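You operate a simulated robot arm through the tools that you are given. There is no shell and no other tool. Be economical: measure what you need, move in short steps, check, and stop when the job is done.

Carry out the task below with a simulated robot arm. There is one attempt and no reset: what you move stays moved.

TASK
Put green caps on both ends of the tube in the press cradle.
Fine: leave the tube in the cradle and set the press latch back to HELD.

It is judged by the outcome, as a careful person would: the job done as asked, and still so three seconds after it is handed in. It fails if anything else is knocked over, pushed out of place, dropped, spilled or broken.

THE ROBOT
A 6-joint arm with a two-finger parallel gripper, fixed in place. Base frame: the origin is at the foot of the arm, x ahead of it, y to its left, z up; the work surface is at about z = 15. Lengths are in mm, angles in rad, forces in N, time in s.
With the tool pointing down near the work surface it reaches from about 200 to 460 mm from the base axis. Its first joint turns from -1.222 to 1.222 rad. Payload 1.9 kg.
Tool frame: the origin (TCP) lies between the finger pads and is the grasp point; the fingertips stand 23 mm ahead of it; z points along the fingers, y is the line along which they close. The gripper opens to 94 mm. The fingers are 38 mm wide and 10 mm thick; the gripper's body (54 by 96 mm) begins 39 mm behind the TCP.
Orientation is that of the tool frame in the base frame, as a unit quaternion [w, x, y, z]. With the fingers straight down and closing along the base's y, the tool's x points along the base's -x, its y along +y and its z along -z.

THE INTERFACE
- The arm moves only by the tool step_arm. Its argument "deltas" is a list of rows, each a list of 7 numbers: the shift along the tool's x, y, z in units of 40 mm (1.0 is 40 mm), then the turn, a rotation vector about the tool's x, y, z in units of 8 degrees (1.0 is 8 degrees), then the opening, from 0 (shut) to 1 (fully open). In form: [[tx, ty, tz, wx, wy, wz, fingers], ...]. A call has 1 to 12 rows; each row shifts and turns the commanded pose from where the row before left it, along the tool's axes as they then stand. A call with a number of a shift or a turn outside -1 to 1 is refused whole. A row lasts 0.2 s, in which the tool goes at most 50 mm and 0.15 rad; a call with a longer step from one row to the next is refused whole, and so is a gripper value outside its range. A pose out of reach is approached as far as the arm can. The call stops where the force on the tool passes 70 N (or 10 N more than at its start, if that is more) or the arm is blocked; 0.2 s more then pass. The fingers move at their own pace (about 108 mm/s each) and stop on an object; they squeeze with about 35 N. The grip force told is the motor's: it shows also when the fingers shut on nothing. Time passes only in rows, and 0.2 s behind the last, so rows that do not move let the fingers close. It gives the time, the measured TCP pose, the force on the tool (base axes), the opening and the grip force at its end, in the units of the frame above (readings bear some noise).
- Cameras (640 x 400 px; columns grow to the right, rows downward): "scene" is fixed at [77.2, 334.4, 429.8]; the picture's right is [-0.49, -0.87, 0.00], its down [-0.45, 0.25, -0.86] and it looks along [0.75, -0.42, -0.51] (base axes); focal length 256 px, centre (320, 200). "wrist" rides on the gripper at [-39, 0, -44] in the tool frame; the picture's right is [0.00, -1.00, 0.00], its down [0.97, 0.00, -0.24] and it looks along [0.24, 0.00, 0.97] (tool axes); focal length 218 px, centre (320, 200).
- snapshot(camera): a new picture of that camera. No time passes.
- locate(camera, pixels): for up to 12 pixels [column, row] of the newest picture of that camera ("zoom" is the newest enlarged one), the place [x, y, z] in the base frame of the surface seen there, good to about 3 mm. No time passes.
- inspect(camera, box): a new picture of the part [left, top, right, bottom] of that camera's present view, enlarged. No time passes.
- hand_in(): hands the job in; it is judged then, once.

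Work in short steps. Measure before you move; look again where a grasp or a placing could have gone wrong, and mend it. You have 80 turns and 54 pictures in all, the two below and enlarged ones among them. Open the gripper and draw the arm clear of the work before you hand the job in, unless the task says otherwise; then end with one line.

The tools are called after "Request:" as a command line: name --pt "numbers of a row" for each row, then --argument value for the rest, lists and objects as JSON in quotes. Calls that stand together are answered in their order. step_arm: Moves the arm, as the interface text tells. Its arguments: {"type":"object","properties":{"deltas":{"type":"array"}},"required":["deltas"]} The other tools are called the same way: snapshot (camera) takes a picture; locate (camera, pixels) gives the place of the surface under pixels of a picture; inspect (camera, box) takes an enlarged picture of a part of a camera's view; hand_in () hands the job in.

At the start:

```text
time: 0.0
eef_pos: [312.1, 99.9, 319.5]
ee_rot: [0.0, 0.002, 1.0, -0.001]
ft_force: [1.3, -0.2, 0.1]
width: 93.8
finger_force: 0.1
```

scene: 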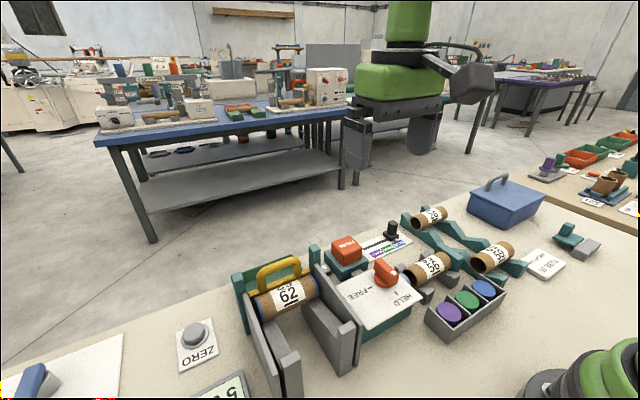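
wrist: 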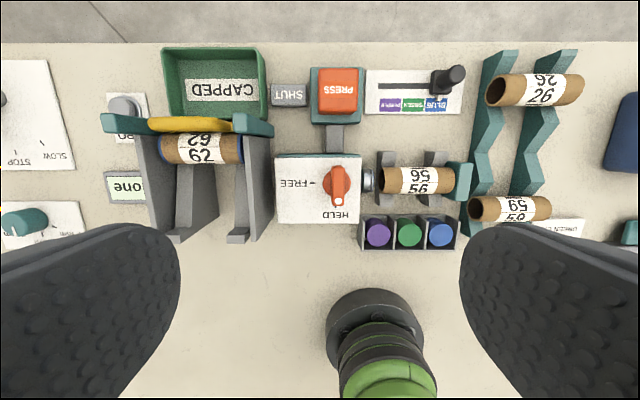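

The scene shows tube 56 in the press cradle with the latch knob, PRESS button and a colour slider. I'll take enlarged views first.

Request:
inspect --camera "scene" --box '[310, 190, 550, 340]'

Request:
inspect --camera "wrist" --box '[250, 40, 490, 260]'

Request:
inspect --camera "wrist" --box '[0, 40, 280, 260]'

```text
2.67 times, centred on (430, 265) of scene
```

zoom: 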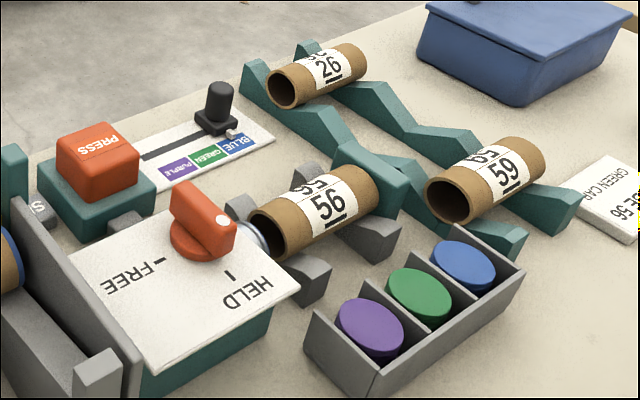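

```text
1.82 times, centred on (370, 150) of wrist
```

zoom: 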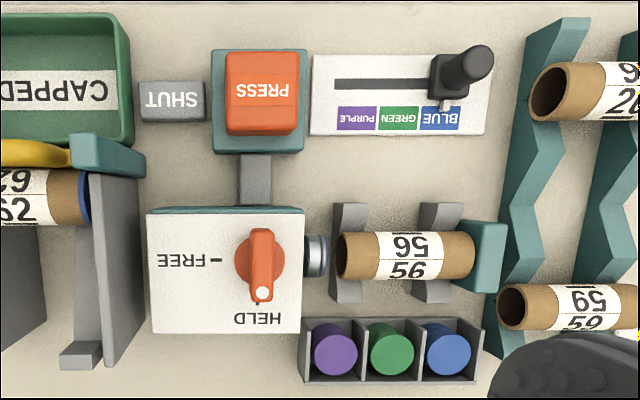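

```text
1.82 times, centred on (140, 150) of wrist
```

zoom: 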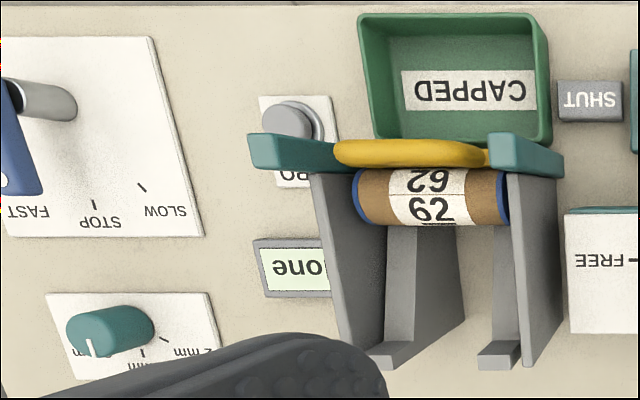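

I'll read the card and measure the important parts.

Request:
inspect --camera "scene" --box '[510, 210, 610, 280]'

Request:
snapshot --camera "wrist"

Request:
locate --camera "wrist" --pixels '[[338, 90], [340, 172], [338, 201], [368, 180], [382, 180], [418, 180], [450, 180], [464, 180], [378, 235], [409, 235], [447, 80], [290, 215]]'

Request:
locate --camera "scene" --pixels '[[392, 228], [395, 239], [386, 265], [397, 273], [376, 280], [347, 243], [346, 256], [430, 262], [412, 275], [449, 312], [467, 299], [484, 287]]'

```text
5.71 times, centred on (560, 245) of scene
```

zoom: 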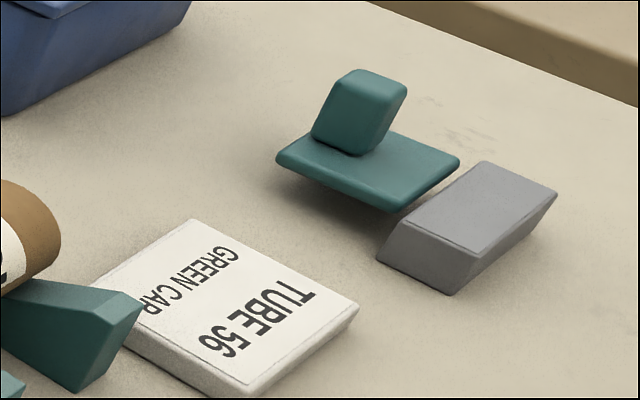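

```text
47 pictures are left
```

wrist: 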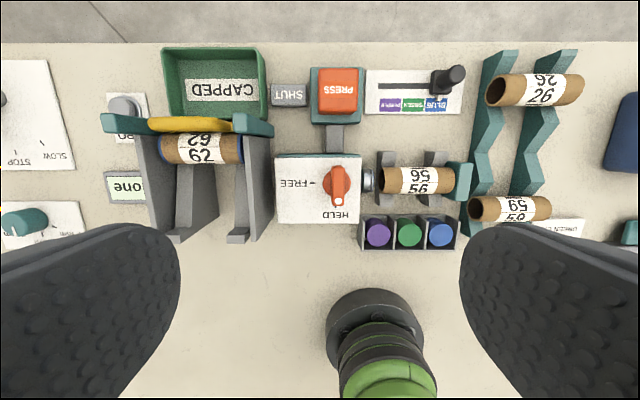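

```text
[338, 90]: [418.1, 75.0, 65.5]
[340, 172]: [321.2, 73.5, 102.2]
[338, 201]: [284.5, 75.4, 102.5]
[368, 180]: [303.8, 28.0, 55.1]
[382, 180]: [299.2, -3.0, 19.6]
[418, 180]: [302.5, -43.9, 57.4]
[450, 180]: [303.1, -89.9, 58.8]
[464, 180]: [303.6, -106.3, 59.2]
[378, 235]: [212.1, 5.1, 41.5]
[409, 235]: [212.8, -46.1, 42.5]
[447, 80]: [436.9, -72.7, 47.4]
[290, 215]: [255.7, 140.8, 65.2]
```

```text
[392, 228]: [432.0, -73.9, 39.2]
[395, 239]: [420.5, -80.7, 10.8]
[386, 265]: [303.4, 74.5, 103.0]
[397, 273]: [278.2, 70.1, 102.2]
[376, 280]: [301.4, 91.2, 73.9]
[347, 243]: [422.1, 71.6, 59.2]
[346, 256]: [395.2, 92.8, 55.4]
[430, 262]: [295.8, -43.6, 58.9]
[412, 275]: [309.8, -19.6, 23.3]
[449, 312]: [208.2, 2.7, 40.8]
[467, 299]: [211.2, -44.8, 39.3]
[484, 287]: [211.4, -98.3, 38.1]
```

The card reads "TUBE 56 / GREEN CAP", and the slider sits at BLUE with the latch dot at HELD. I'll measure the slider labels and knob before going there.

Request:
inspect --camera "wrist" --box '[350, 50, 480, 130]'

Request:
locate --camera "wrist" --pixels '[[390, 105], [413, 105], [437, 105], [440, 96], [455, 74], [440, 86], [380, 86], [460, 74], [450, 68], [455, 110], [490, 90], [342, 88]]'

```text
4.92 times, centred on (415, 90) of wrist
```

zoom: 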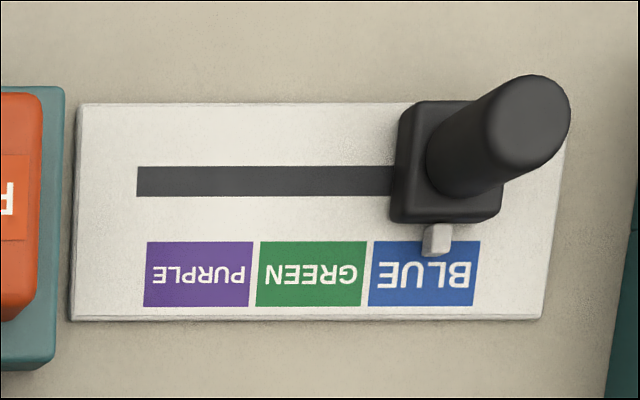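

```text
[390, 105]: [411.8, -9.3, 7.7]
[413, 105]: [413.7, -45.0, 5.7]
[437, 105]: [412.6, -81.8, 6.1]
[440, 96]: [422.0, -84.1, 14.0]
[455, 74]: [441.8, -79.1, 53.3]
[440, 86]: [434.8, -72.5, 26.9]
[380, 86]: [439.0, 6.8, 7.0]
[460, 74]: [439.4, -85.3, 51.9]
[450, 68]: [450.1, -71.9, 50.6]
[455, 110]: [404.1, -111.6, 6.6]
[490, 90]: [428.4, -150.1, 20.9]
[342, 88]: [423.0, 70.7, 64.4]
```

Slider knob is at about (437, -79, 53) with green roughly 36 mm towards +y. I'll move above the knob at z≈150.

Request:
step_arm --pt "-0.443 -0.636 0.607 0 0 0 0.6" --pt "-0.443 -0.636 0.607 0 0 0 0.6" --pt "-0.443 -0.636 0.607 0 0 0 0.6" --pt "-0.443 -0.636 0.607 0 0 0 0.6" --pt "-0.443 -0.636 0.607 0 0 0 0.6" --pt "-0.443 -0.636 0.607 0 0 0 0.6" --pt "-0.443 -0.636 0.607 0 0 0 0.6" --pt "0 0 0 0 0 0 0.6"

Request:
snapshot --camera "wrist"

```text
time: 1.8
eef_pos: [435.0, -79.7, 151.4]
ee_rot: [0.001, 0.001, 1.0, 0.001]
ft_force: [-0.5, -0.5, -0.3]
width: 56.2
finger_force: 0.1
```

```text
45 pictures are left
```

wrist: 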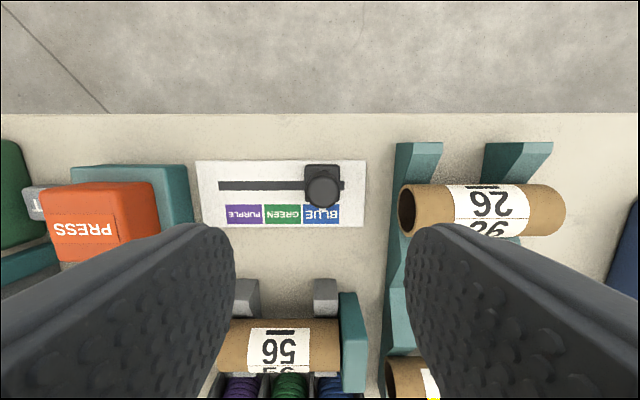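

Request:
locate --camera "wrist" --pixels '[[322, 188], [322, 172], [240, 214], [282, 214], [321, 214], [230, 185], [280, 185], [410, 215], [425, 180], [400, 160], [266, 345], [314, 345]]'

```text
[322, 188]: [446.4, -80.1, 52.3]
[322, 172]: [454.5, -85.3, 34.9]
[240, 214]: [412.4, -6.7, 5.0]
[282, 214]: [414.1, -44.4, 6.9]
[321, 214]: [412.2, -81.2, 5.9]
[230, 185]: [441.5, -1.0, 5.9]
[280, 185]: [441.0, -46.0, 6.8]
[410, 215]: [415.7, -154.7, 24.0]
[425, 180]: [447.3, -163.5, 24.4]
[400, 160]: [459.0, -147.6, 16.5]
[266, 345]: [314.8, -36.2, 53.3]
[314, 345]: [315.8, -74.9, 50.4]
```

Knob is at (443, -80). I'll descend straddling it, and close on it.

Request:
step_arm --pt "-0.125 0 0.8 0 0 0 0.6" --pt "0 0 0.8 0 0 0 0.6" --pt "0 0 0.75 0 0 0 0.6" --pt "0 0 0 0 0 0 0.1" --pt "0 0 0 0 0 0 0.1" --pt "0 0 0 0 0 0 0.1"

```text
time: 3.2
eef_pos: [440.1, -79.4, 58.1]
ee_rot: [0.001, 0.002, 1.0, 0.001]
ft_force: [4.6, -3.9, -7.5]
width: 23.5
finger_force: 44.8
```

Gripped at 23.5 mm width. Sliding +35.5 mm in y towards GREEN.

Request:
step_arm --pt "0 0.3 0 0 0 0 0.1" --pt "0 0.3 0 0 0 0 0.1" --pt "0 0.29 0 0 0 0 0.1" --pt "0 0 0 0 0 0 0.1"

Request:
inspect --camera "scene" --box '[320, 190, 480, 290]'

```text
time: 4.2
eef_pos: [440.5, -44.0, 56.6]
ee_rot: [-0.001, 0.003, 1.0, 0.0]
ft_force: [-30.6, -3.3, 17.7]
width: 23.5
finger_force: 45.0
```

```text
4.00 times, centred on (400, 240) of scene
```

zoom: 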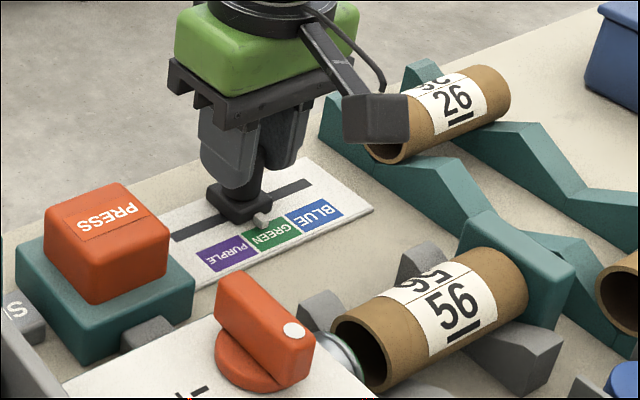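

The pointer stands on GREEN. Releasing and rising, then viewing.

Request:
step_arm --pt "0 0 0 0 0 0 0.5" --pt "0 0 0 0 0 0 0.5" --pt "0 0 -0.9 0 0 0 0.5" --pt "0 0 -0.9 0 0 0 0.5" --pt "0 0 -0.7 0 0 0 0.5" --pt "0.1 0.7 -0.5 0 0 0 0.2" --pt "0.1 0.7 0 0 0 0 0.0" --pt "0.1 0.7 0 0 0 0 0.0" --pt "0.1 0.8 0 0 0 0 0.0"

Request:
snapshot --camera "wrist"

Request:
inspect --camera "scene" --box '[320, 190, 480, 290]'

```text
time: 6.2
eef_pos: [423.7, 70.9, 176.5]
ee_rot: [0.001, 0.002, 1.0, -0.001]
ft_force: [-0.2, 0.2, -1.6]
width: 0.0
finger_force: 35.1
```

```text
43 pictures are left
```

wrist: 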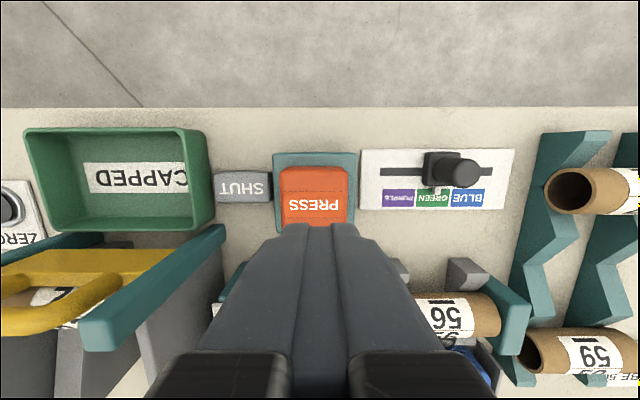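

```text
4.00 times, centred on (400, 240) of scene
```

zoom: 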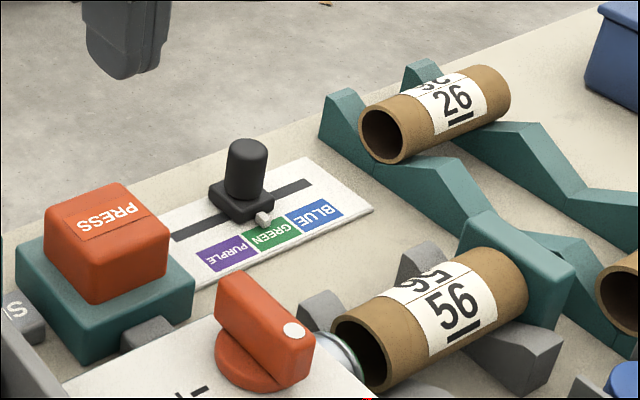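

Slider is at GREEN. Lowering the closed fingers onto PRESS (423, 71, 65).

Request:
step_arm --pt "0 0 0.8 0 0 0 0" --pt "0 0 0.8 0 0 0 0" --pt "0 0 0.3 0 0 0 0" --pt "0 0 0.15 0 0 0 0" --pt "0 0 0.1 0 0 0 0" --pt "0 0 0.1 0 0 0 0"

Request:
inspect --camera "scene" --box '[310, 190, 550, 340]'

```text
time: 7.6
eef_pos: [425.6, 72.3, 87.0]
ee_rot: [0.001, 0.001, 1.0, 0.0]
ft_force: [-0.2, -0.4, 0.4]
width: 0.0
finger_force: 34.8
```

```text
2.67 times, centred on (430, 265) of scene
```

zoom: 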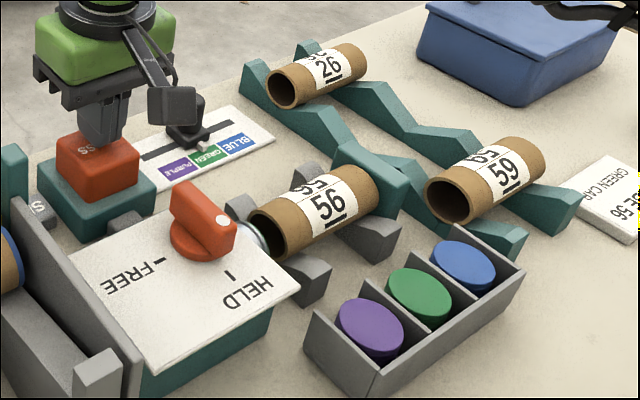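

Fingertips are at about z=64, just at the button top with no force. I'll press a little further.

Request:
step_arm --pt "0 0 0.08 0 0 0 0" --pt "0 0 0.08 0 0 0 0" --pt "0 0 0.08 0 0 0 0" --pt "0 0 0.08 0 0 0 0"

Request:
inspect --camera "scene" --box '[310, 190, 550, 340]'

```text
time: 8.5
eef_pos: [426.9, 71.6, 81.4]
ee_rot: [0.002, 0.004, 1.0, 0.001]
ft_force: [-5.7, -2.3, 12.1]
width: 0.0
finger_force: 35.0
stopped in row 4: the force on the tool passed its limit (the readings are from after the stop); the commanded pose is now the measured one
```

```text
2.67 times, centred on (430, 265) of scene
```

zoom: 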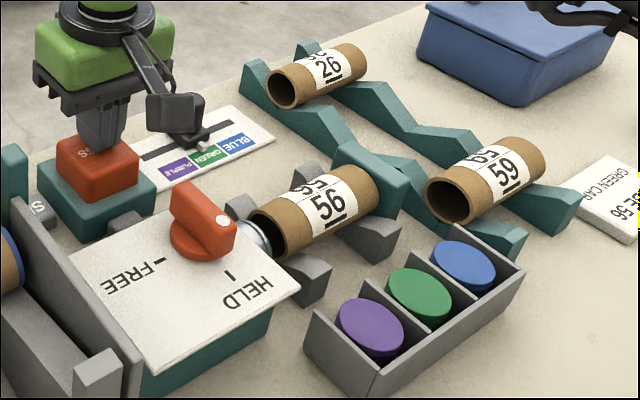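

The force limit was reached with the button down a few mm. I'll lift away and look at the tube.

Request:
step_arm --pt "0 0 -0.5 0 0 0 0" --pt "0 0 -0.9 0 0 0 0" --pt "0 0 -0.9 0 0 0 0" --pt "0 0 0 0 0 0 0"

Request:
inspect --camera "scene" --box '[310, 190, 550, 340]'

Request:
snapshot --camera "wrist"

```text
time: 9.5
eef_pos: [426.2, 72.1, 173.1]
ee_rot: [0.002, 0.003, 1.0, 0.001]
ft_force: [-0.6, 0.1, -0.4]
width: 0.0
finger_force: 35.3
```

```text
2.67 times, centred on (430, 265) of scene
```

zoom: 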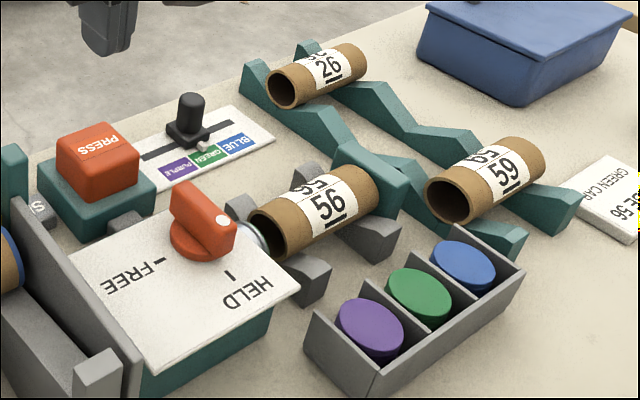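

```text
38 pictures are left
```

wrist: 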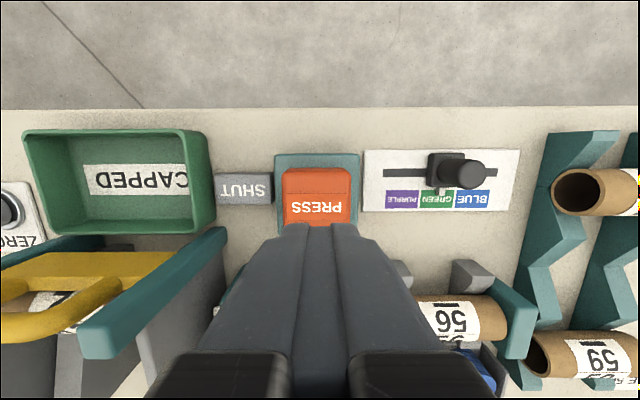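

No cap appeared, so the button looks interlocked while the latch is at HELD. The latch must go to FREE; I'll move above its knob to measure it.

Request:
step_arm --pt "0.5 0 -0.8 0 0 0 0.5" --pt "0.9 0.02 -0.3 0 0 0 0.5" --pt "0.9 0.02 0 0 0 0 0.5" --pt "0.9 0.02 0 0 0 0 0.5" --pt "0 0 0 0 0 0 0.5"

Request:
snapshot --camera "wrist"

```text
time: 10.7
eef_pos: [298.3, 72.3, 215.9]
ee_rot: [0.003, 0.003, 1.0, 0.001]
ft_force: [0.4, -0.3, -0.3]
width: 46.9
finger_force: 0.0
```

```text
37 pictures are left
```

wrist: 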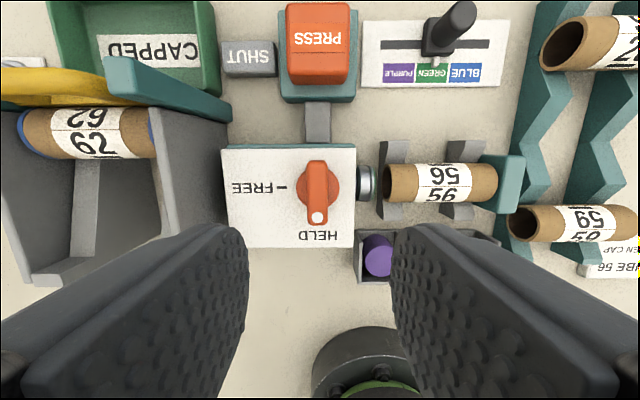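

Request:
locate --camera "wrist" --pixels '[[317, 165], [317, 190], [317, 216], [302, 188], [336, 188], [317, 222], [308, 190], [326, 190], [280, 187], [250, 215], [180, 120], [385, 185]]'

```text
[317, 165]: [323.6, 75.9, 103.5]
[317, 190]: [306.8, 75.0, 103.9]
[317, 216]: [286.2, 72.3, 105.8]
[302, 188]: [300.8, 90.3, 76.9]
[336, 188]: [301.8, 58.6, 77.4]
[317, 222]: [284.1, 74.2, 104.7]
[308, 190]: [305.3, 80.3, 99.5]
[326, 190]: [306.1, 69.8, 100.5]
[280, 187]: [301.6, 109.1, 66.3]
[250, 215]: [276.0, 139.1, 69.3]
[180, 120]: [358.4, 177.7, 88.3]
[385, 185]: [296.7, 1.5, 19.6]
```

Pivot ≈ (303, 74.5), handle top z≈104. Descending to grasp the handle.

Request:
step_arm --pt "-0.12 0.055 0.9 0 0 0 0.5" --pt "0 0 0.9 0 0 0 0.5" --pt "0 0 0.6 0 0 0 0.5" --pt "0 0 0.38 0 0 0 0.5" --pt "0 0 0 0 0 0 0.05" --pt "0 0 0 0 0 0 0.05" --pt "0 0 0 0 0 0 0.05"

```text
time: 12.3
eef_pos: [302.5, 78.2, 103.5]
ee_rot: [0.001, 0.003, 1.0, 0.0]
ft_force: [4.2, -30.5, -5.4]
width: 18.3
finger_force: 15.1
```

Request:
step_arm --pt "0 0 0 0 0 0 0.05" --pt "0 0 0 0 0 0 0.05"

Request:
inspect --camera "scene" --box '[310, 190, 470, 330]'

Request:
snapshot --camera "wrist"

```text
time: 12.9
eef_pos: [303.5, 77.6, 103.4]
ee_rot: [0.002, 0.004, 1.0, 0.0]
ft_force: [4.3, -33.1, -12.7]
width: 18.9
finger_force: 16.0
```

```text
2.86 times, centred on (390, 260) of scene
```

zoom: 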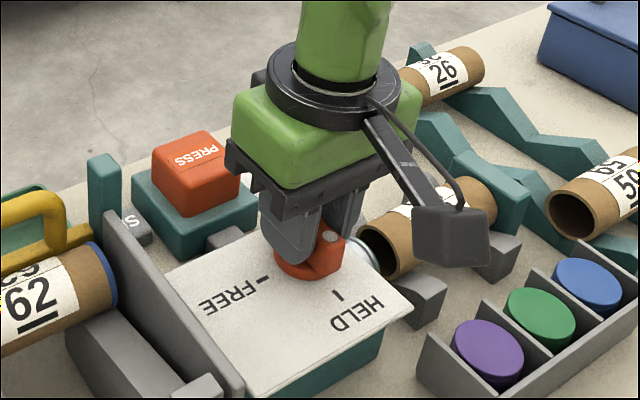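

```text
35 pictures are left
```

wrist: 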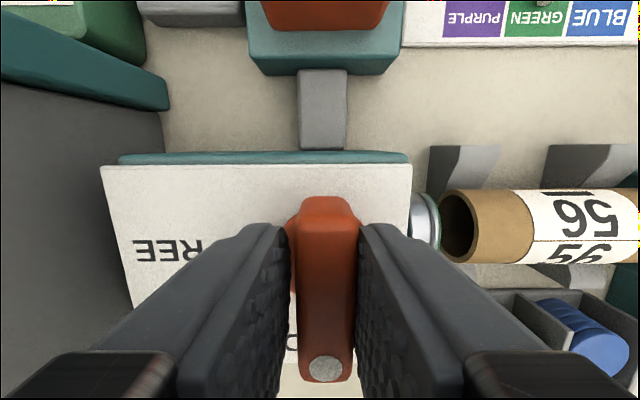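

Width 18.9 and a lateral load suggest a finger catching the disc at the knob's base. I'll open, raise 7 mm, and close again.

Request:
step_arm --pt "0 0 0 0 0 0 0.5" --pt "0 0 -0.18 0 0 0 0.5" --pt "0 0 0 0 0 0 0.5" --pt "0 0 0 0 0 0 0.05" --pt "0 0 0 0 0 0 0.05" --pt "0 0 0 0 0 0 0.05"

Request:
snapshot --camera "wrist"

```text
time: 14.3
eef_pos: [303.3, 75.3, 112.7]
ee_rot: [0.002, 0.003, 1.0, 0.0]
ft_force: [-1.0, -44.0, 13.2]
width: 15.8
finger_force: 44.9
```

```text
34 pictures are left
```

wrist: 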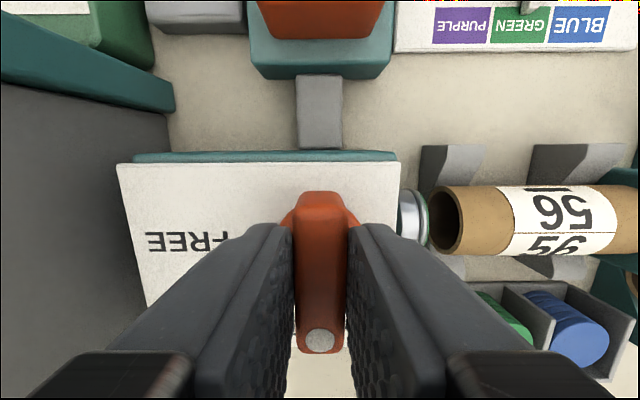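

Now a firm grip (15.8 mm, 45 N), and the ram now shows a green-rimmed cap. I'll ease 2 mm in −y to relieve the side load, then start turning towards FREE.

Request:
step_arm --pt "0 -0.05 0 0 0 0 0.05" --pt "0 0 0 0 0 1 0.05" --pt "0 0 0 0 0 1 0.05" --pt "0 0 0 0 0 1 0.05" --pt "0 0 0 0 0 1 0.05"

```text
time: 15.5
eef_pos: [303.1, 75.3, 111.5]
ee_rot: [0.003, 0.28, 0.96, 0.002]
ft_force: [7.5, -35.2, 22.0]
width: 15.8
finger_force: 45.4
```

32° turned without trouble; continuing to 90°.

Request:
step_arm --pt "0 0 0 0 0 1 0.05" --pt "0 0 0 0 0 1 0.05" --pt "0 0 0 0 0 1 0.05" --pt "0 0 0 0 0 1 0.05" --pt "0 0 0 0 0 1 0.05" --pt "0 0 0 0 0 1 0.05" --pt "0 0 0 0 0 1 0.05" --pt "0 0 0 0 0 0.3 0.05"

Request:
inspect --camera "scene" --box '[310, 190, 550, 340]'

```text
time: 17.3
eef_pos: [301.2, 75.5, 111.9]
ee_rot: [0.001, 0.71, 0.704, 0.001]
ft_force: [-4.8, -34.9, 1.2]
width: 16.0
finger_force: 44.7
```

```text
2.67 times, centred on (430, 265) of scene
```

zoom: 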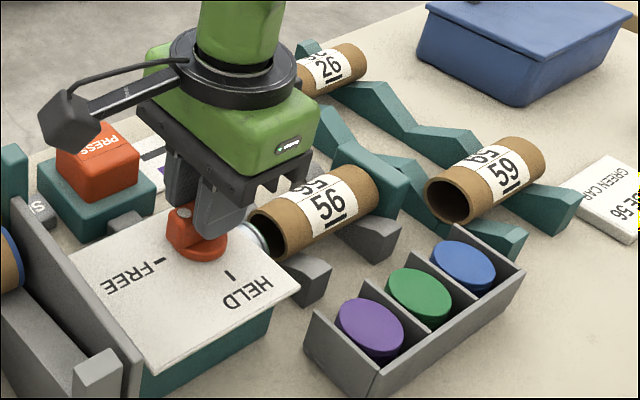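

Latch points to FREE. Releasing, rising, and turning the wrist back.

Request:
step_arm --pt "0 0 0 0 0 0 0.4" --pt "0 0 0 0 0 0 0.4" --pt "0 0 -0.8 0 0 0 0.4" --pt "0 0 -0.8 0 0 -1 0.4" --pt "0 0 -0.4 0 0 -1 0.4" --pt "0 0 0 0 0 -1 0.4" --pt "0 0 0 0 0 -1 0.2" --pt "0 0 0 0 0 -1 0"

Request:
step_arm --pt "0 0 0 0 0 -1 0" --pt "0 0 0 0 0 -1 0" --pt "0 0 0 0 0 -1 0" --pt "0 0 0 0 0 -1 0" --pt "0 0 0 0 0 -1 0" --pt "0 0 0 0 0 -1 0" --pt "0 0 0 0 0 -0.3 0" --pt "0 0 0 0 0 0 0"

Request:
snapshot --camera "wrist"

```text
time: 19.1
eef_pos: [302.0, 74.6, 193.5]
ee_rot: [0.002, 0.427, 0.904, 0.002]
ft_force: [0.9, 0.8, -0.2]
width: 0.0
finger_force: 35.0
```

```text
time: 20.9
eef_pos: [302.4, 74.9, 192.7]
ee_rot: [0.002, 0.003, 1.0, 0.001]
ft_force: [0.4, 0.0, -0.4]
width: 0.0
finger_force: 35.2
```

```text
32 pictures are left
```

wrist: 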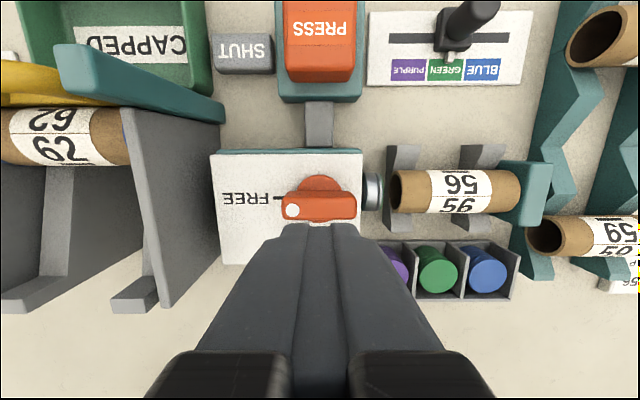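

Latch is at FREE. Going back over PRESS and pressing.

Request:
step_arm --pt "-1 0 0 0 0 0 0" --pt "-1 -0.03 0 0 0 0 0" --pt "-1 -0.04 0 0 0 0 0" --pt "-0.05 0 0.8 0 0 0 0" --pt "0 0 0.9 0 0 0 0" --pt "0 0 0.7 0 0 0 0" --pt "0 0 0.15 0 0 0 0" --pt "0 0 0.06 0 0 0 0" --pt "0 0 0.06 0 0 0 0" --pt "0 0 0.06 0 0 0 0" --pt "0 0 0.06 0 0 0 0" --pt "0 0 0.06 0 0 0 0"

Request:
inspect --camera "scene" --box '[310, 190, 550, 340]'

```text
time: 23.5
eef_pos: [425.5, 72.7, 79.3]
ee_rot: [0.001, 0.004, 1.0, 0.001]
ft_force: [1.1, 2.4, 3.3]
width: 0.2
finger_force: 34.7
```

```text
2.67 times, centred on (430, 265) of scene
```

zoom: 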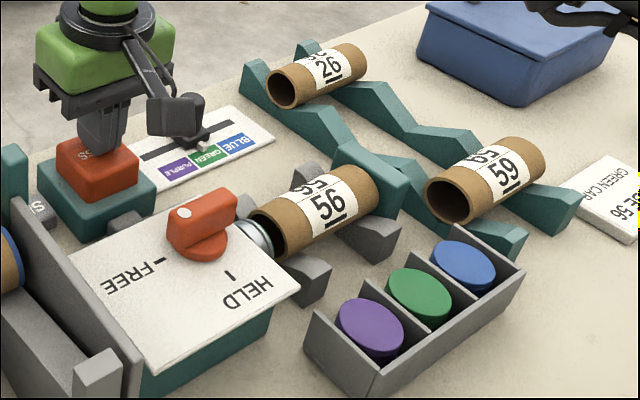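

The ram is advancing and the force is small; continuing the press.

Request:
step_arm --pt "0 0 0.08 0 0 0 0" --pt "0 0 0.08 0 0 0 0" --pt "0 0 0.08 0 0 0 0" --pt "0 0 0.08 0 0 0 0" --pt "0 0 0.08 0 0 0 0"

Request:
inspect --camera "scene" --box '[310, 190, 550, 340]'

```text
time: 24.7
eef_pos: [425.3, 72.3, 64.1]
ee_rot: [0.003, 0.003, 1.0, 0.001]
ft_force: [3.6, -2.1, 8.0]
width: 0.0
finger_force: 34.6
```

```text
2.67 times, centred on (430, 265) of scene
```

zoom: 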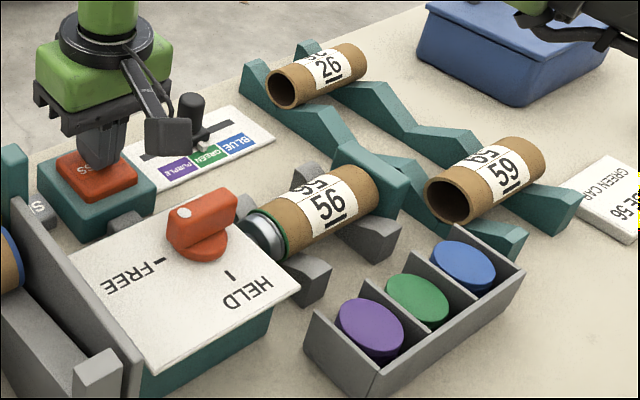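

The ram brings the green cap to the tube mouth. Pressing on until it seats.

Request:
step_arm --pt "0 0 0.06 0 0 0 0" --pt "0 0 0.06 0 0 0 0" --pt "0 0 0.06 0 0 0 0" --pt "0 0 0.06 0 0 0 0" --pt "0 0 0.06 0 0 0 0" --pt "0 0 0.06 0 0 0 0"

Request:
inspect --camera "scene" --box '[310, 190, 470, 290]'

```text
time: 25.4
eef_pos: [425.5, 73.0, 61.4]
ee_rot: [0.001, 0.005, 1.0, 0.002]
ft_force: [-6.4, -2.5, 13.0]
width: 0.2
finger_force: 35.2
stopped in row 3: the force on the tool passed its limit (the readings are from after the stop); the commanded pose is now the measured one
```

```text
4.00 times, centred on (390, 240) of scene
```

zoom: 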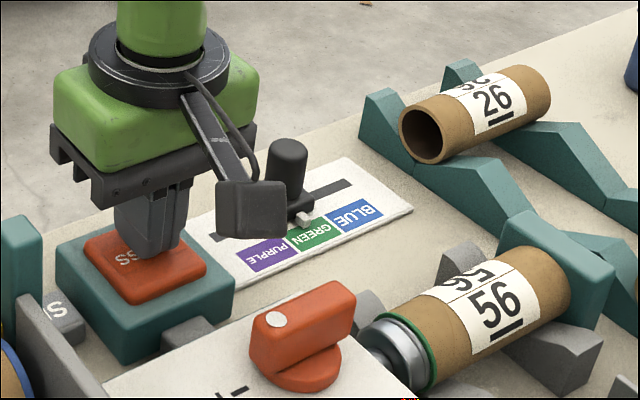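

Button is bottomed with the cap at the tube mouth. Lifting straight up and looking at the result.

Request:
step_arm --pt "0 0 -0.4 0 0 0 0" --pt "0 0 -0.9 0 0 0 0" --pt "0 0 -0.9 0 0 0 0" --pt "0 0 -0.8 0 0 0 0" --pt "0 0 -0.5 0 0 0 0" --pt "0 0 0 0 0 0 0"

Request:
inspect --camera "scene" --box '[330, 190, 490, 290]'

Request:
snapshot --camera "wrist"

```text
time: 26.8
eef_pos: [426.0, 72.3, 200.6]
ee_rot: [0.002, 0.005, 1.0, 0.002]
ft_force: [-0.3, 0.7, 0.5]
width: 0.1
finger_force: 35.4
```

```text
4.00 times, centred on (410, 240) of scene
```

zoom: 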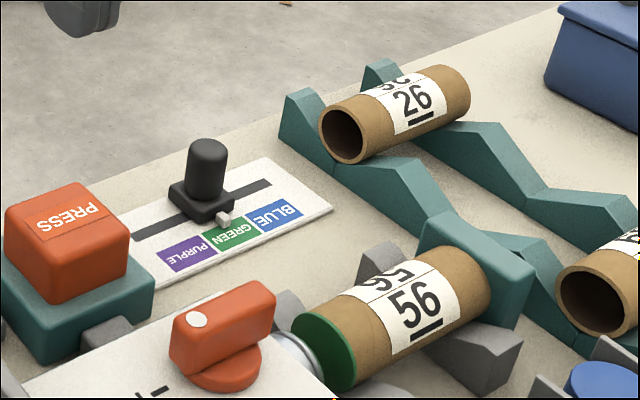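

```text
27 pictures are left
```

wrist: 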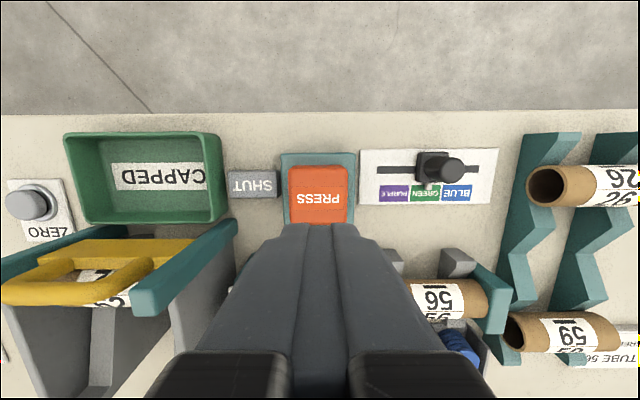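

The green cap is on the left end and the ram has retracted. Now the tube must be turned round; I'll move above it to measure the cradle.

Request:
step_arm --pt "0.775 -0.7375 -0.1 0 0 0 0.5" --pt "0.775 -0.7375 -0.1 0 0 0 0.9" --pt "0.775 -0.7375 -0.1 0 0 0 0.9" --pt "0.775 -0.7375 -0.1 0 0 0 0.9" --pt "0.5 0 -0.2 0 0 0 0.9" --pt "0 0 0 0 0 0 0.9"

Request:
snapshot --camera "wrist"

```text
time: 28.2
eef_pos: [279.8, -44.9, 223.6]
ee_rot: [0.002, 0.004, 1.0, 0.002]
ft_force: [-0.1, -0.5, -0.8]
width: 84.3
finger_force: 0.1
```

```text
26 pictures are left
```

wrist: 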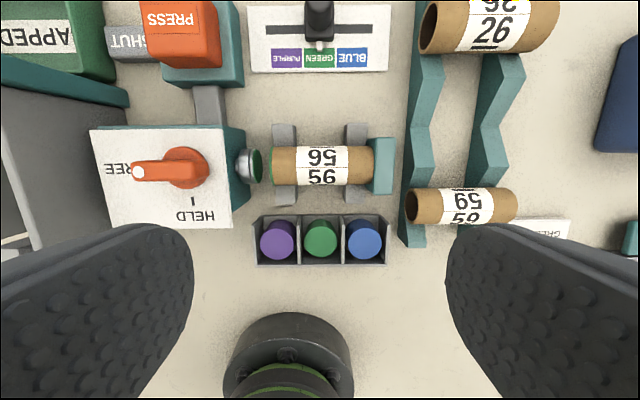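

Request:
locate --camera "wrist" --pixels '[[284, 130], [285, 195], [356, 130], [356, 195], [320, 150], [320, 165], [320, 180], [276, 165], [370, 165], [382, 160], [258, 165], [320, 196]]'

Request:
inspect --camera "wrist" --box '[225, 105, 415, 275]'

```text
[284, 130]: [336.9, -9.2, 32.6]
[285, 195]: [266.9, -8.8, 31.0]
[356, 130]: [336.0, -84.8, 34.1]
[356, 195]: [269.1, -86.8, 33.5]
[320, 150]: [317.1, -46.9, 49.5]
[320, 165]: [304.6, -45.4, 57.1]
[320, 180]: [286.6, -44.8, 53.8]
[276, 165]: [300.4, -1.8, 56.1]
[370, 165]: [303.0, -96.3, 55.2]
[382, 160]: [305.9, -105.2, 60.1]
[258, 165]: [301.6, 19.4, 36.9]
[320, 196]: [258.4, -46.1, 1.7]
```

```text
2.35 times, centred on (320, 190) of wrist
```

zoom: 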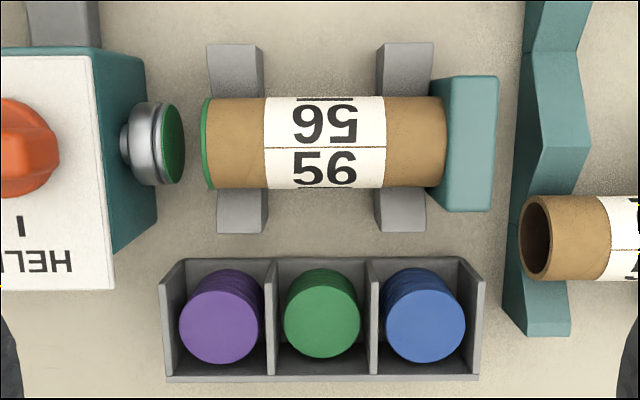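

Tube axis x≈302, centre y≈-48, top z≈58; the gap between the posts (y −22…−70) takes the 38 mm fingers. I'll centre over it at y=-46 and turn the wrist −90°.

Request:
step_arm --pt "-0.55 -0.04 0 0 0 0 0.72" --pt "0 0 0 0 0 -1 0.72" --pt "0 0 0 0 0 -1 0.72" --pt "0 0 0 0 0 -1 0.72" --pt "0 0 0 0 0 -1 0.72" --pt "0 0 0 0 0 -1 0.72" --pt "0 0 0 0 0 -1 0.72" --pt "0 0 0 0 0 -1 0.72" --pt "0 0 0 0 0 -1 0.72" --pt "0 0 0 0 0 -1 0.72" --pt "0 0 0 0 0 -1 0.72" --pt "0 0 0 0 0 -1 0.72"

Request:
step_arm --pt "0 0 0 0 0 -0.25 0.72" --pt "0 0 0.7 0 0 0 0.72" --pt "0 0 0.7 0 0 0 0.72" --pt "0 0 0 0 0 0 0.72"

Request:
snapshot --camera "wrist"

```text
time: 30.8
eef_pos: [301.1, -47.0, 223.7]
ee_rot: [0.002, -0.692, 0.722, 0.0]
ft_force: [-0.1, -0.7, -0.2]
width: 67.7
finger_force: 0.1
```

```text
time: 31.8
eef_pos: [300.0, -48.4, 167.0]
ee_rot: [0.003, -0.704, 0.71, 0.0]
ft_force: [-0.4, -0.7, 0.2]
width: 67.6
finger_force: 0.1
```

```text
24 pictures are left
```

wrist: 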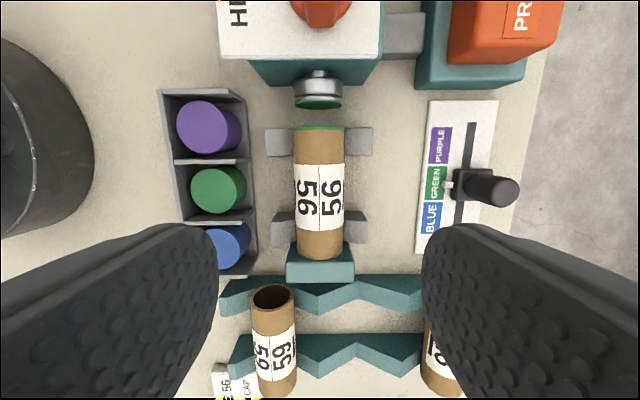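

Aligned above the tube. Descending with a tiny correction, to a point where the tips are beside the tube.

Request:
step_arm --pt "-0.05 -0.05 0.8 0 0 -0.07 0.72" --pt "0 0 0.8 0 0 0 0.72" --pt "0 0 0.6 0 0 0 0.72" --pt "0 0 0 0 0 0 0.72"

Request:
snapshot --camera "wrist"

Request:
inspect --camera "scene" --box '[350, 210, 510, 310]'

```text
time: 32.8
eef_pos: [303.3, -45.6, 79.2]
ee_rot: [-0.002, 0.708, -0.706, 0.001]
ft_force: [-0.4, 0.3, -0.5]
width: 67.8
finger_force: 0.1
```

```text
23 pictures are left
```

wrist: 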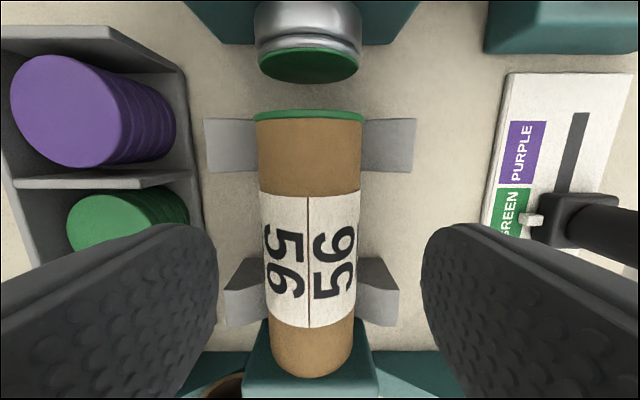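

```text
4.00 times, centred on (430, 260) of scene
```

zoom: 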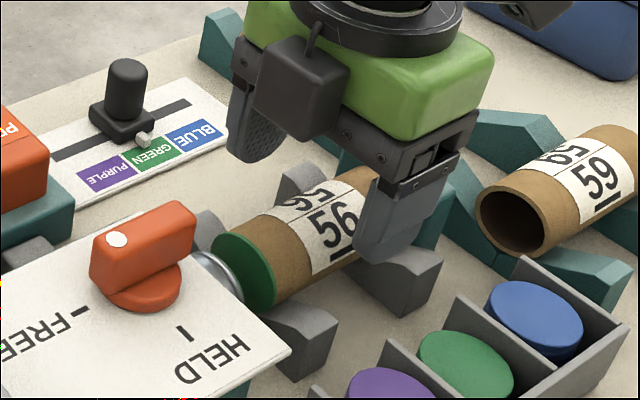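

Clear all around. Lowering to z≈52 and closing.

Request:
step_arm --pt "0 0 0.35 0 0 0 0.72" --pt "0 0 0.33 0 0 0 0.72" --pt "0 0 0 0 0 0 0.3" --pt "0 0 0 0 0 0 0.3" --pt "0 0 0 0 0 0 0.3"

```text
time: 34.0
eef_pos: [303.3, -44.5, 51.3]
ee_rot: [-0.002, 0.707, -0.707, 0.0]
ft_force: [1.0, 0.0, -0.9]
width: 38.0
finger_force: 35.2
```

Gripped at 38 mm. Lifting slowly first.

Request:
step_arm --pt "0 0 -0.2 0 0 0 0.3" --pt "0 0 -0.5 0 0 0 0.3" --pt "0 0 -0.8 0 0 0 0.3" --pt "0 0 -0.8 0 0 0 0.3" --pt "0 0 -0.7 0 0 0 0.3" --pt "0 0 0 0 0 0 0.3"

Request:
snapshot --camera "scene"

```text
time: 35.4
eef_pos: [304.2, -44.9, 172.9]
ee_rot: [-0.002, 0.708, -0.707, 0.0]
ft_force: [-0.5, -0.4, -0.2]
width: 38.3
finger_force: 35.2
```

```text
21 pictures are left
```

scene: 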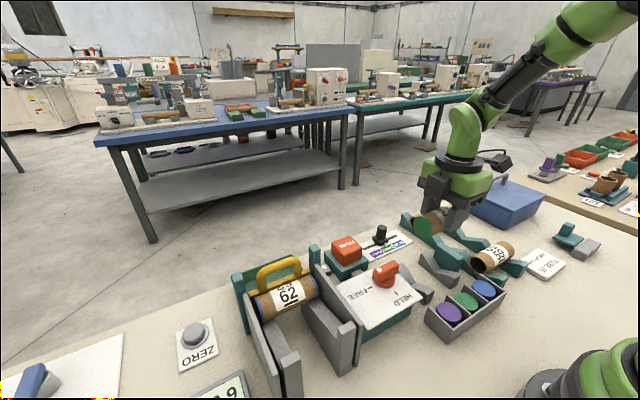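

Tube is up and clear. Turning it +180°.

Request:
step_arm --pt "0 0 0 0 0 1 0.3" --pt "0 0 0 0 0 1 0.3" --pt "0 0 0 0 0 1 0.3" --pt "0 0 0 0 0 1 0.3" --pt "0 0 0 0 0 1 0.3" --pt "0 0 0 0 0 1 0.3" --pt "0 0 0 0 0 1 0.3" --pt "0 0 0 0 0 1 0.3" --pt "0 0 0 0 0 1 0.3" --pt "0 0 0 0 0 1 0.3" --pt "0 0 0 0 0 1 0.3" --pt "0 0 0 0 0 1 0.3"

Request:
step_arm --pt "0 0 0 0 0 1 0.3" --pt "0 0 0 0 0 1 0.3" --pt "0 0 0 0 0 1 0.3" --pt "0 0 0 0 0 1 0.3" --pt "0 0 0 0 0 1 0.3" --pt "0 0 0 0 0 1 0.3" --pt "0 0 0 0 0 1 0.3" --pt "0 0 0 0 0 1 0.3" --pt "0 0 0 0 0 1 0.3" --pt "0 0 0 0 0 1 0.3" --pt "0 0 0 0 0 0.5 0.3" --pt "0 0 0 0 0 0 0.3"

Request:
snapshot --camera "wrist"

```text
time: 38.0
eef_pos: [302.8, -44.4, 173.0]
ee_rot: [0.002, 0.054, 0.999, 0.002]
ft_force: [-0.8, -0.6, 0.0]
width: 38.2
finger_force: 35.2
```

```text
time: 40.6
eef_pos: [303.7, -45.5, 173.4]
ee_rot: [0.001, 0.707, 0.707, 0.003]
ft_force: [-1.1, 0.2, 0.0]
width: 38.2
finger_force: 35.3
```

```text
20 pictures are left
```

wrist: 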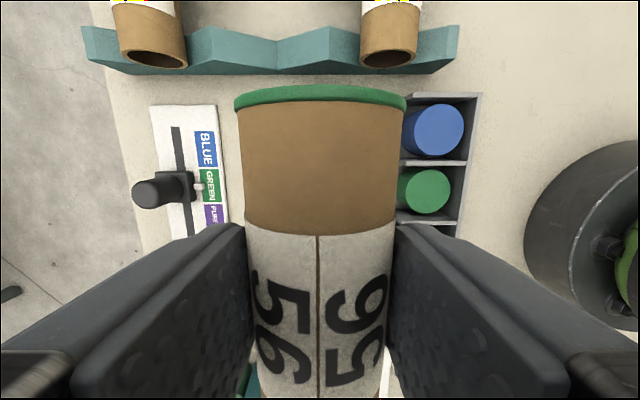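

Turned. Measuring the capped end's position relative to the tool before lowering.

Request:
locate --camera "wrist" --pixels '[[320, 89], [320, 100], [320, 235]]'

Request:
inspect --camera "scene" --box '[340, 170, 540, 310]'

```text
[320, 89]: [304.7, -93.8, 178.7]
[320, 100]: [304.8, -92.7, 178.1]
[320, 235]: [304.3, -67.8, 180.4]
```

```text
2.86 times, centred on (440, 240) of scene
```

zoom: 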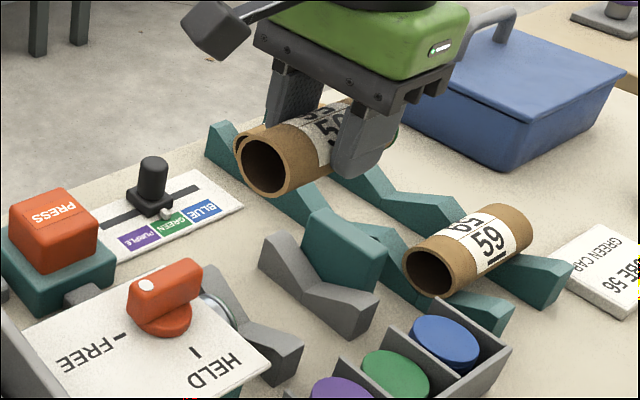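

Request:
locate --camera "zoom" --pixels '[[243, 130], [285, 150], [305, 225], [325, 250], [360, 255], [215, 310]]'

```text
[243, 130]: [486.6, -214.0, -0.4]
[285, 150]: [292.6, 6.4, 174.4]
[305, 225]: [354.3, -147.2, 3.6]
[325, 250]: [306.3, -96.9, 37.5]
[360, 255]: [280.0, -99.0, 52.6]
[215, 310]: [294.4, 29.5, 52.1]
```

Open end ≈ +6, capped end ≈ −95, stop face ≈ −98. I'll shift 1.5 mm towards the stop and lower to z≈54.

Request:
step_arm --pt "-0.035 0 0.7 0 0 0 0.3" --pt "0 0 0.8 0 0 0 0.3" --pt "0 0 0.8 0 0 0 0.3" --pt "0 0 0.45 0 0 0 0.3" --pt "0 0 0.2 0 0 0 0.3" --pt "0 0 0 0 0 0 0.3"

Request:
inspect --camera "scene" --box '[350, 210, 510, 310]'

```text
time: 42.0
eef_pos: [304.0, -44.4, 54.7]
ee_rot: [0.0, 0.707, 0.707, 0.002]
ft_force: [0.5, 0.3, -0.4]
width: 38.1
finger_force: 35.5
```

```text
4.00 times, centred on (430, 260) of scene
```

zoom: 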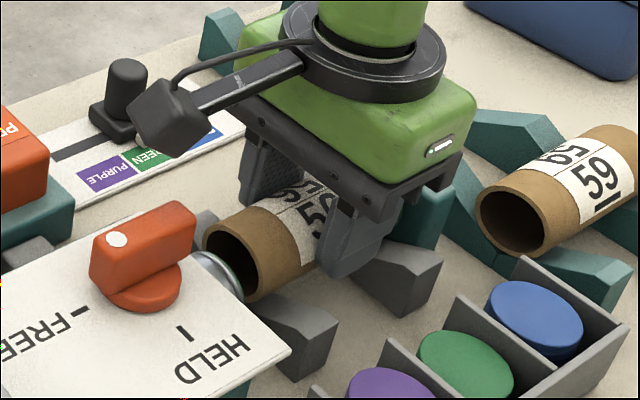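

Hovering just over the V's with no contact. Lowering 3.5 mm, then opening and rising.

Request:
step_arm --pt "0 0 0.05 0 0 0 0.3" --pt "-0.06 0 0.035 0 0 0 0.3" --pt "0 0 0 0 0 0 0.3"

Request:
step_arm --pt "0 0 0 0 0 0 0.72" --pt "0 0 0 0 0 0 0.72" --pt "0 0 -0.5 0 0 0 0.72" --pt "0 0 -0.8 0 0 0 0.72" --pt "0 0 -0.8 0 0 0 0.72" --pt "0 0 -0.8 0 0 0 0.72" --pt "0 0 0 0 0 0 0.72"

Request:
inspect --camera "scene" --box '[350, 210, 510, 310]'

Request:
snapshot --camera "wrist"

```text
time: 42.8
eef_pos: [303.2, -48.0, 50.5]
ee_rot: [-0.001, 0.707, 0.707, 0.001]
ft_force: [-18.5, 10.2, 28.0]
width: 38.2
finger_force: 34.5
```

```text
time: 44.4
eef_pos: [305.2, -48.0, 167.1]
ee_rot: [0.001, 0.707, 0.708, 0.002]
ft_force: [-0.5, -0.4, 0.0]
width: 67.7
finger_force: 0.0
```

```text
4.00 times, centred on (430, 260) of scene
```

zoom: 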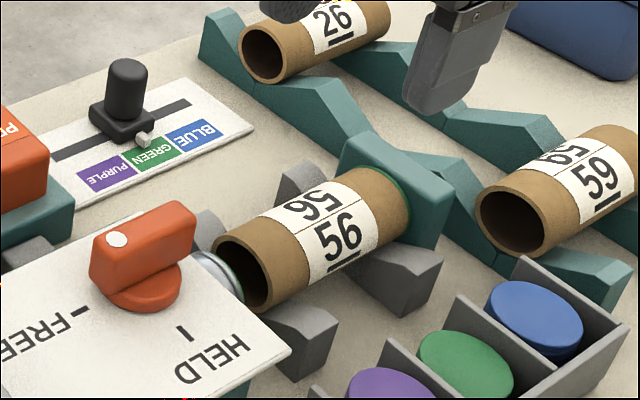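

```text
16 pictures are left
```

wrist: 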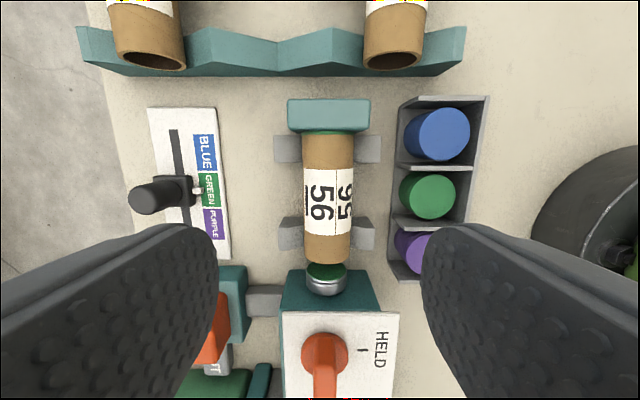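

Tube reseated with its capped end at the stop, and the ram holds another green cap. Turning the wrist back and going to PRESS.

Request:
step_arm --pt "0 0 -0.7 0 0 -1 0.5" --pt "0 0 0 0 0 -1 0.3" --pt "0 0 0 0 0 -1 0" --pt "0 0 0 0 0 -1 0" --pt "0 0 0 0 0 -1 0" --pt "0 0 0 0 0 -1 0" --pt "0 0 0 0 0 -1 0" --pt "0 0 0 0 0 -1 0" --pt "0 0 0 0 0 -1 0" --pt "0 0 0 0 0 -1 0" --pt "0 0 0 0 0 -1 0" --pt "0 0 0 0 0 -0.25 0"

Request:
step_arm --pt "-0.75 0.75 0 0 0 0 0" --pt "-0.75 0.75 0 0 0 0 0" --pt "-0.75 0.75 0 0 0 0 0" --pt "-0.75 0.75 0 0 0 0 0" --pt "0 0 0.5 0 0 0 0" --pt "0 0 0 0 0 0 0"

```text
time: 47.0
eef_pos: [302.2, -47.9, 194.9]
ee_rot: [0.002, -0.002, 1.0, 0.002]
ft_force: [0.5, -0.1, 0.5]
width: 0.2
finger_force: 35.1
```

```text
time: 48.4
eef_pos: [422.8, 71.8, 175.6]
ee_rot: [0.002, 0.0, 1.0, 0.001]
ft_force: [-0.1, 0.3, 1.1]
width: 0.0
finger_force: 35.0
```

Over the button. Pressing fully in one go as before (bottoms at TCP z≈61).

Request:
step_arm --pt "-0.05 0 0.9 0 0 0 0" --pt "0 0 0.8 0 0 0 0" --pt "0 0 0.4 0 0 0 0" --pt "0 0 0.1 0 0 0 0" --pt "0 0 0.1 0 0 0 0" --pt "0 0 0.08 0 0 0 0" --pt "0 0 0.08 0 0 0 0" --pt "0 0 0.08 0 0 0 0" --pt "0 0 0.08 0 0 0 0" --pt "0 0 0.08 0 0 0 0" --pt "0 0 0.08 0 0 0 0"

Request:
step_arm --pt "0 0 0.06 0 0 0 0" --pt "0 0 0.06 0 0 0 0" --pt "0 0 0.06 0 0 0 0" --pt "0 0 0.06 0 0 0 0" --pt "0 0 0.06 0 0 0 0" --pt "0 0 0.06 0 0 0 0"

Request:
inspect --camera "scene" --box '[330, 190, 490, 290]'

```text
time: 50.8
eef_pos: [424.5, 72.2, 63.8]
ee_rot: [0.002, 0.0, 1.0, 0.002]
ft_force: [-3.9, -2.7, 8.8]
width: 0.0
finger_force: 35.3
```

```text
time: 51.7
eef_pos: [426.3, 72.1, 62.0]
ee_rot: [0.003, 0.001, 1.0, 0.002]
ft_force: [-6.5, -2.8, 12.8]
width: 0.4
finger_force: 35.0
stopped in row 4: the force on the tool passed its limit (the readings are from after the stop); the commanded pose is now the measured one
```

```text
4.00 times, centred on (410, 240) of scene
```

zoom: 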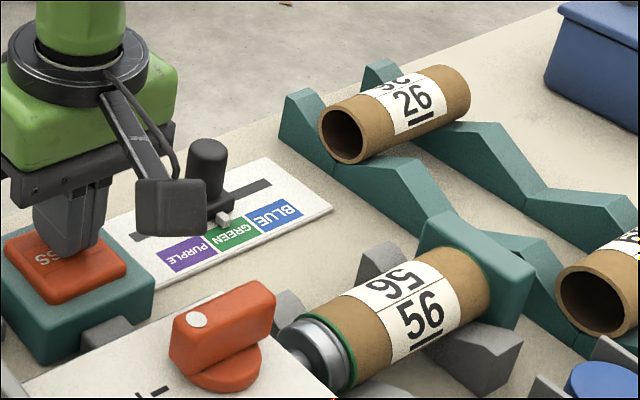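

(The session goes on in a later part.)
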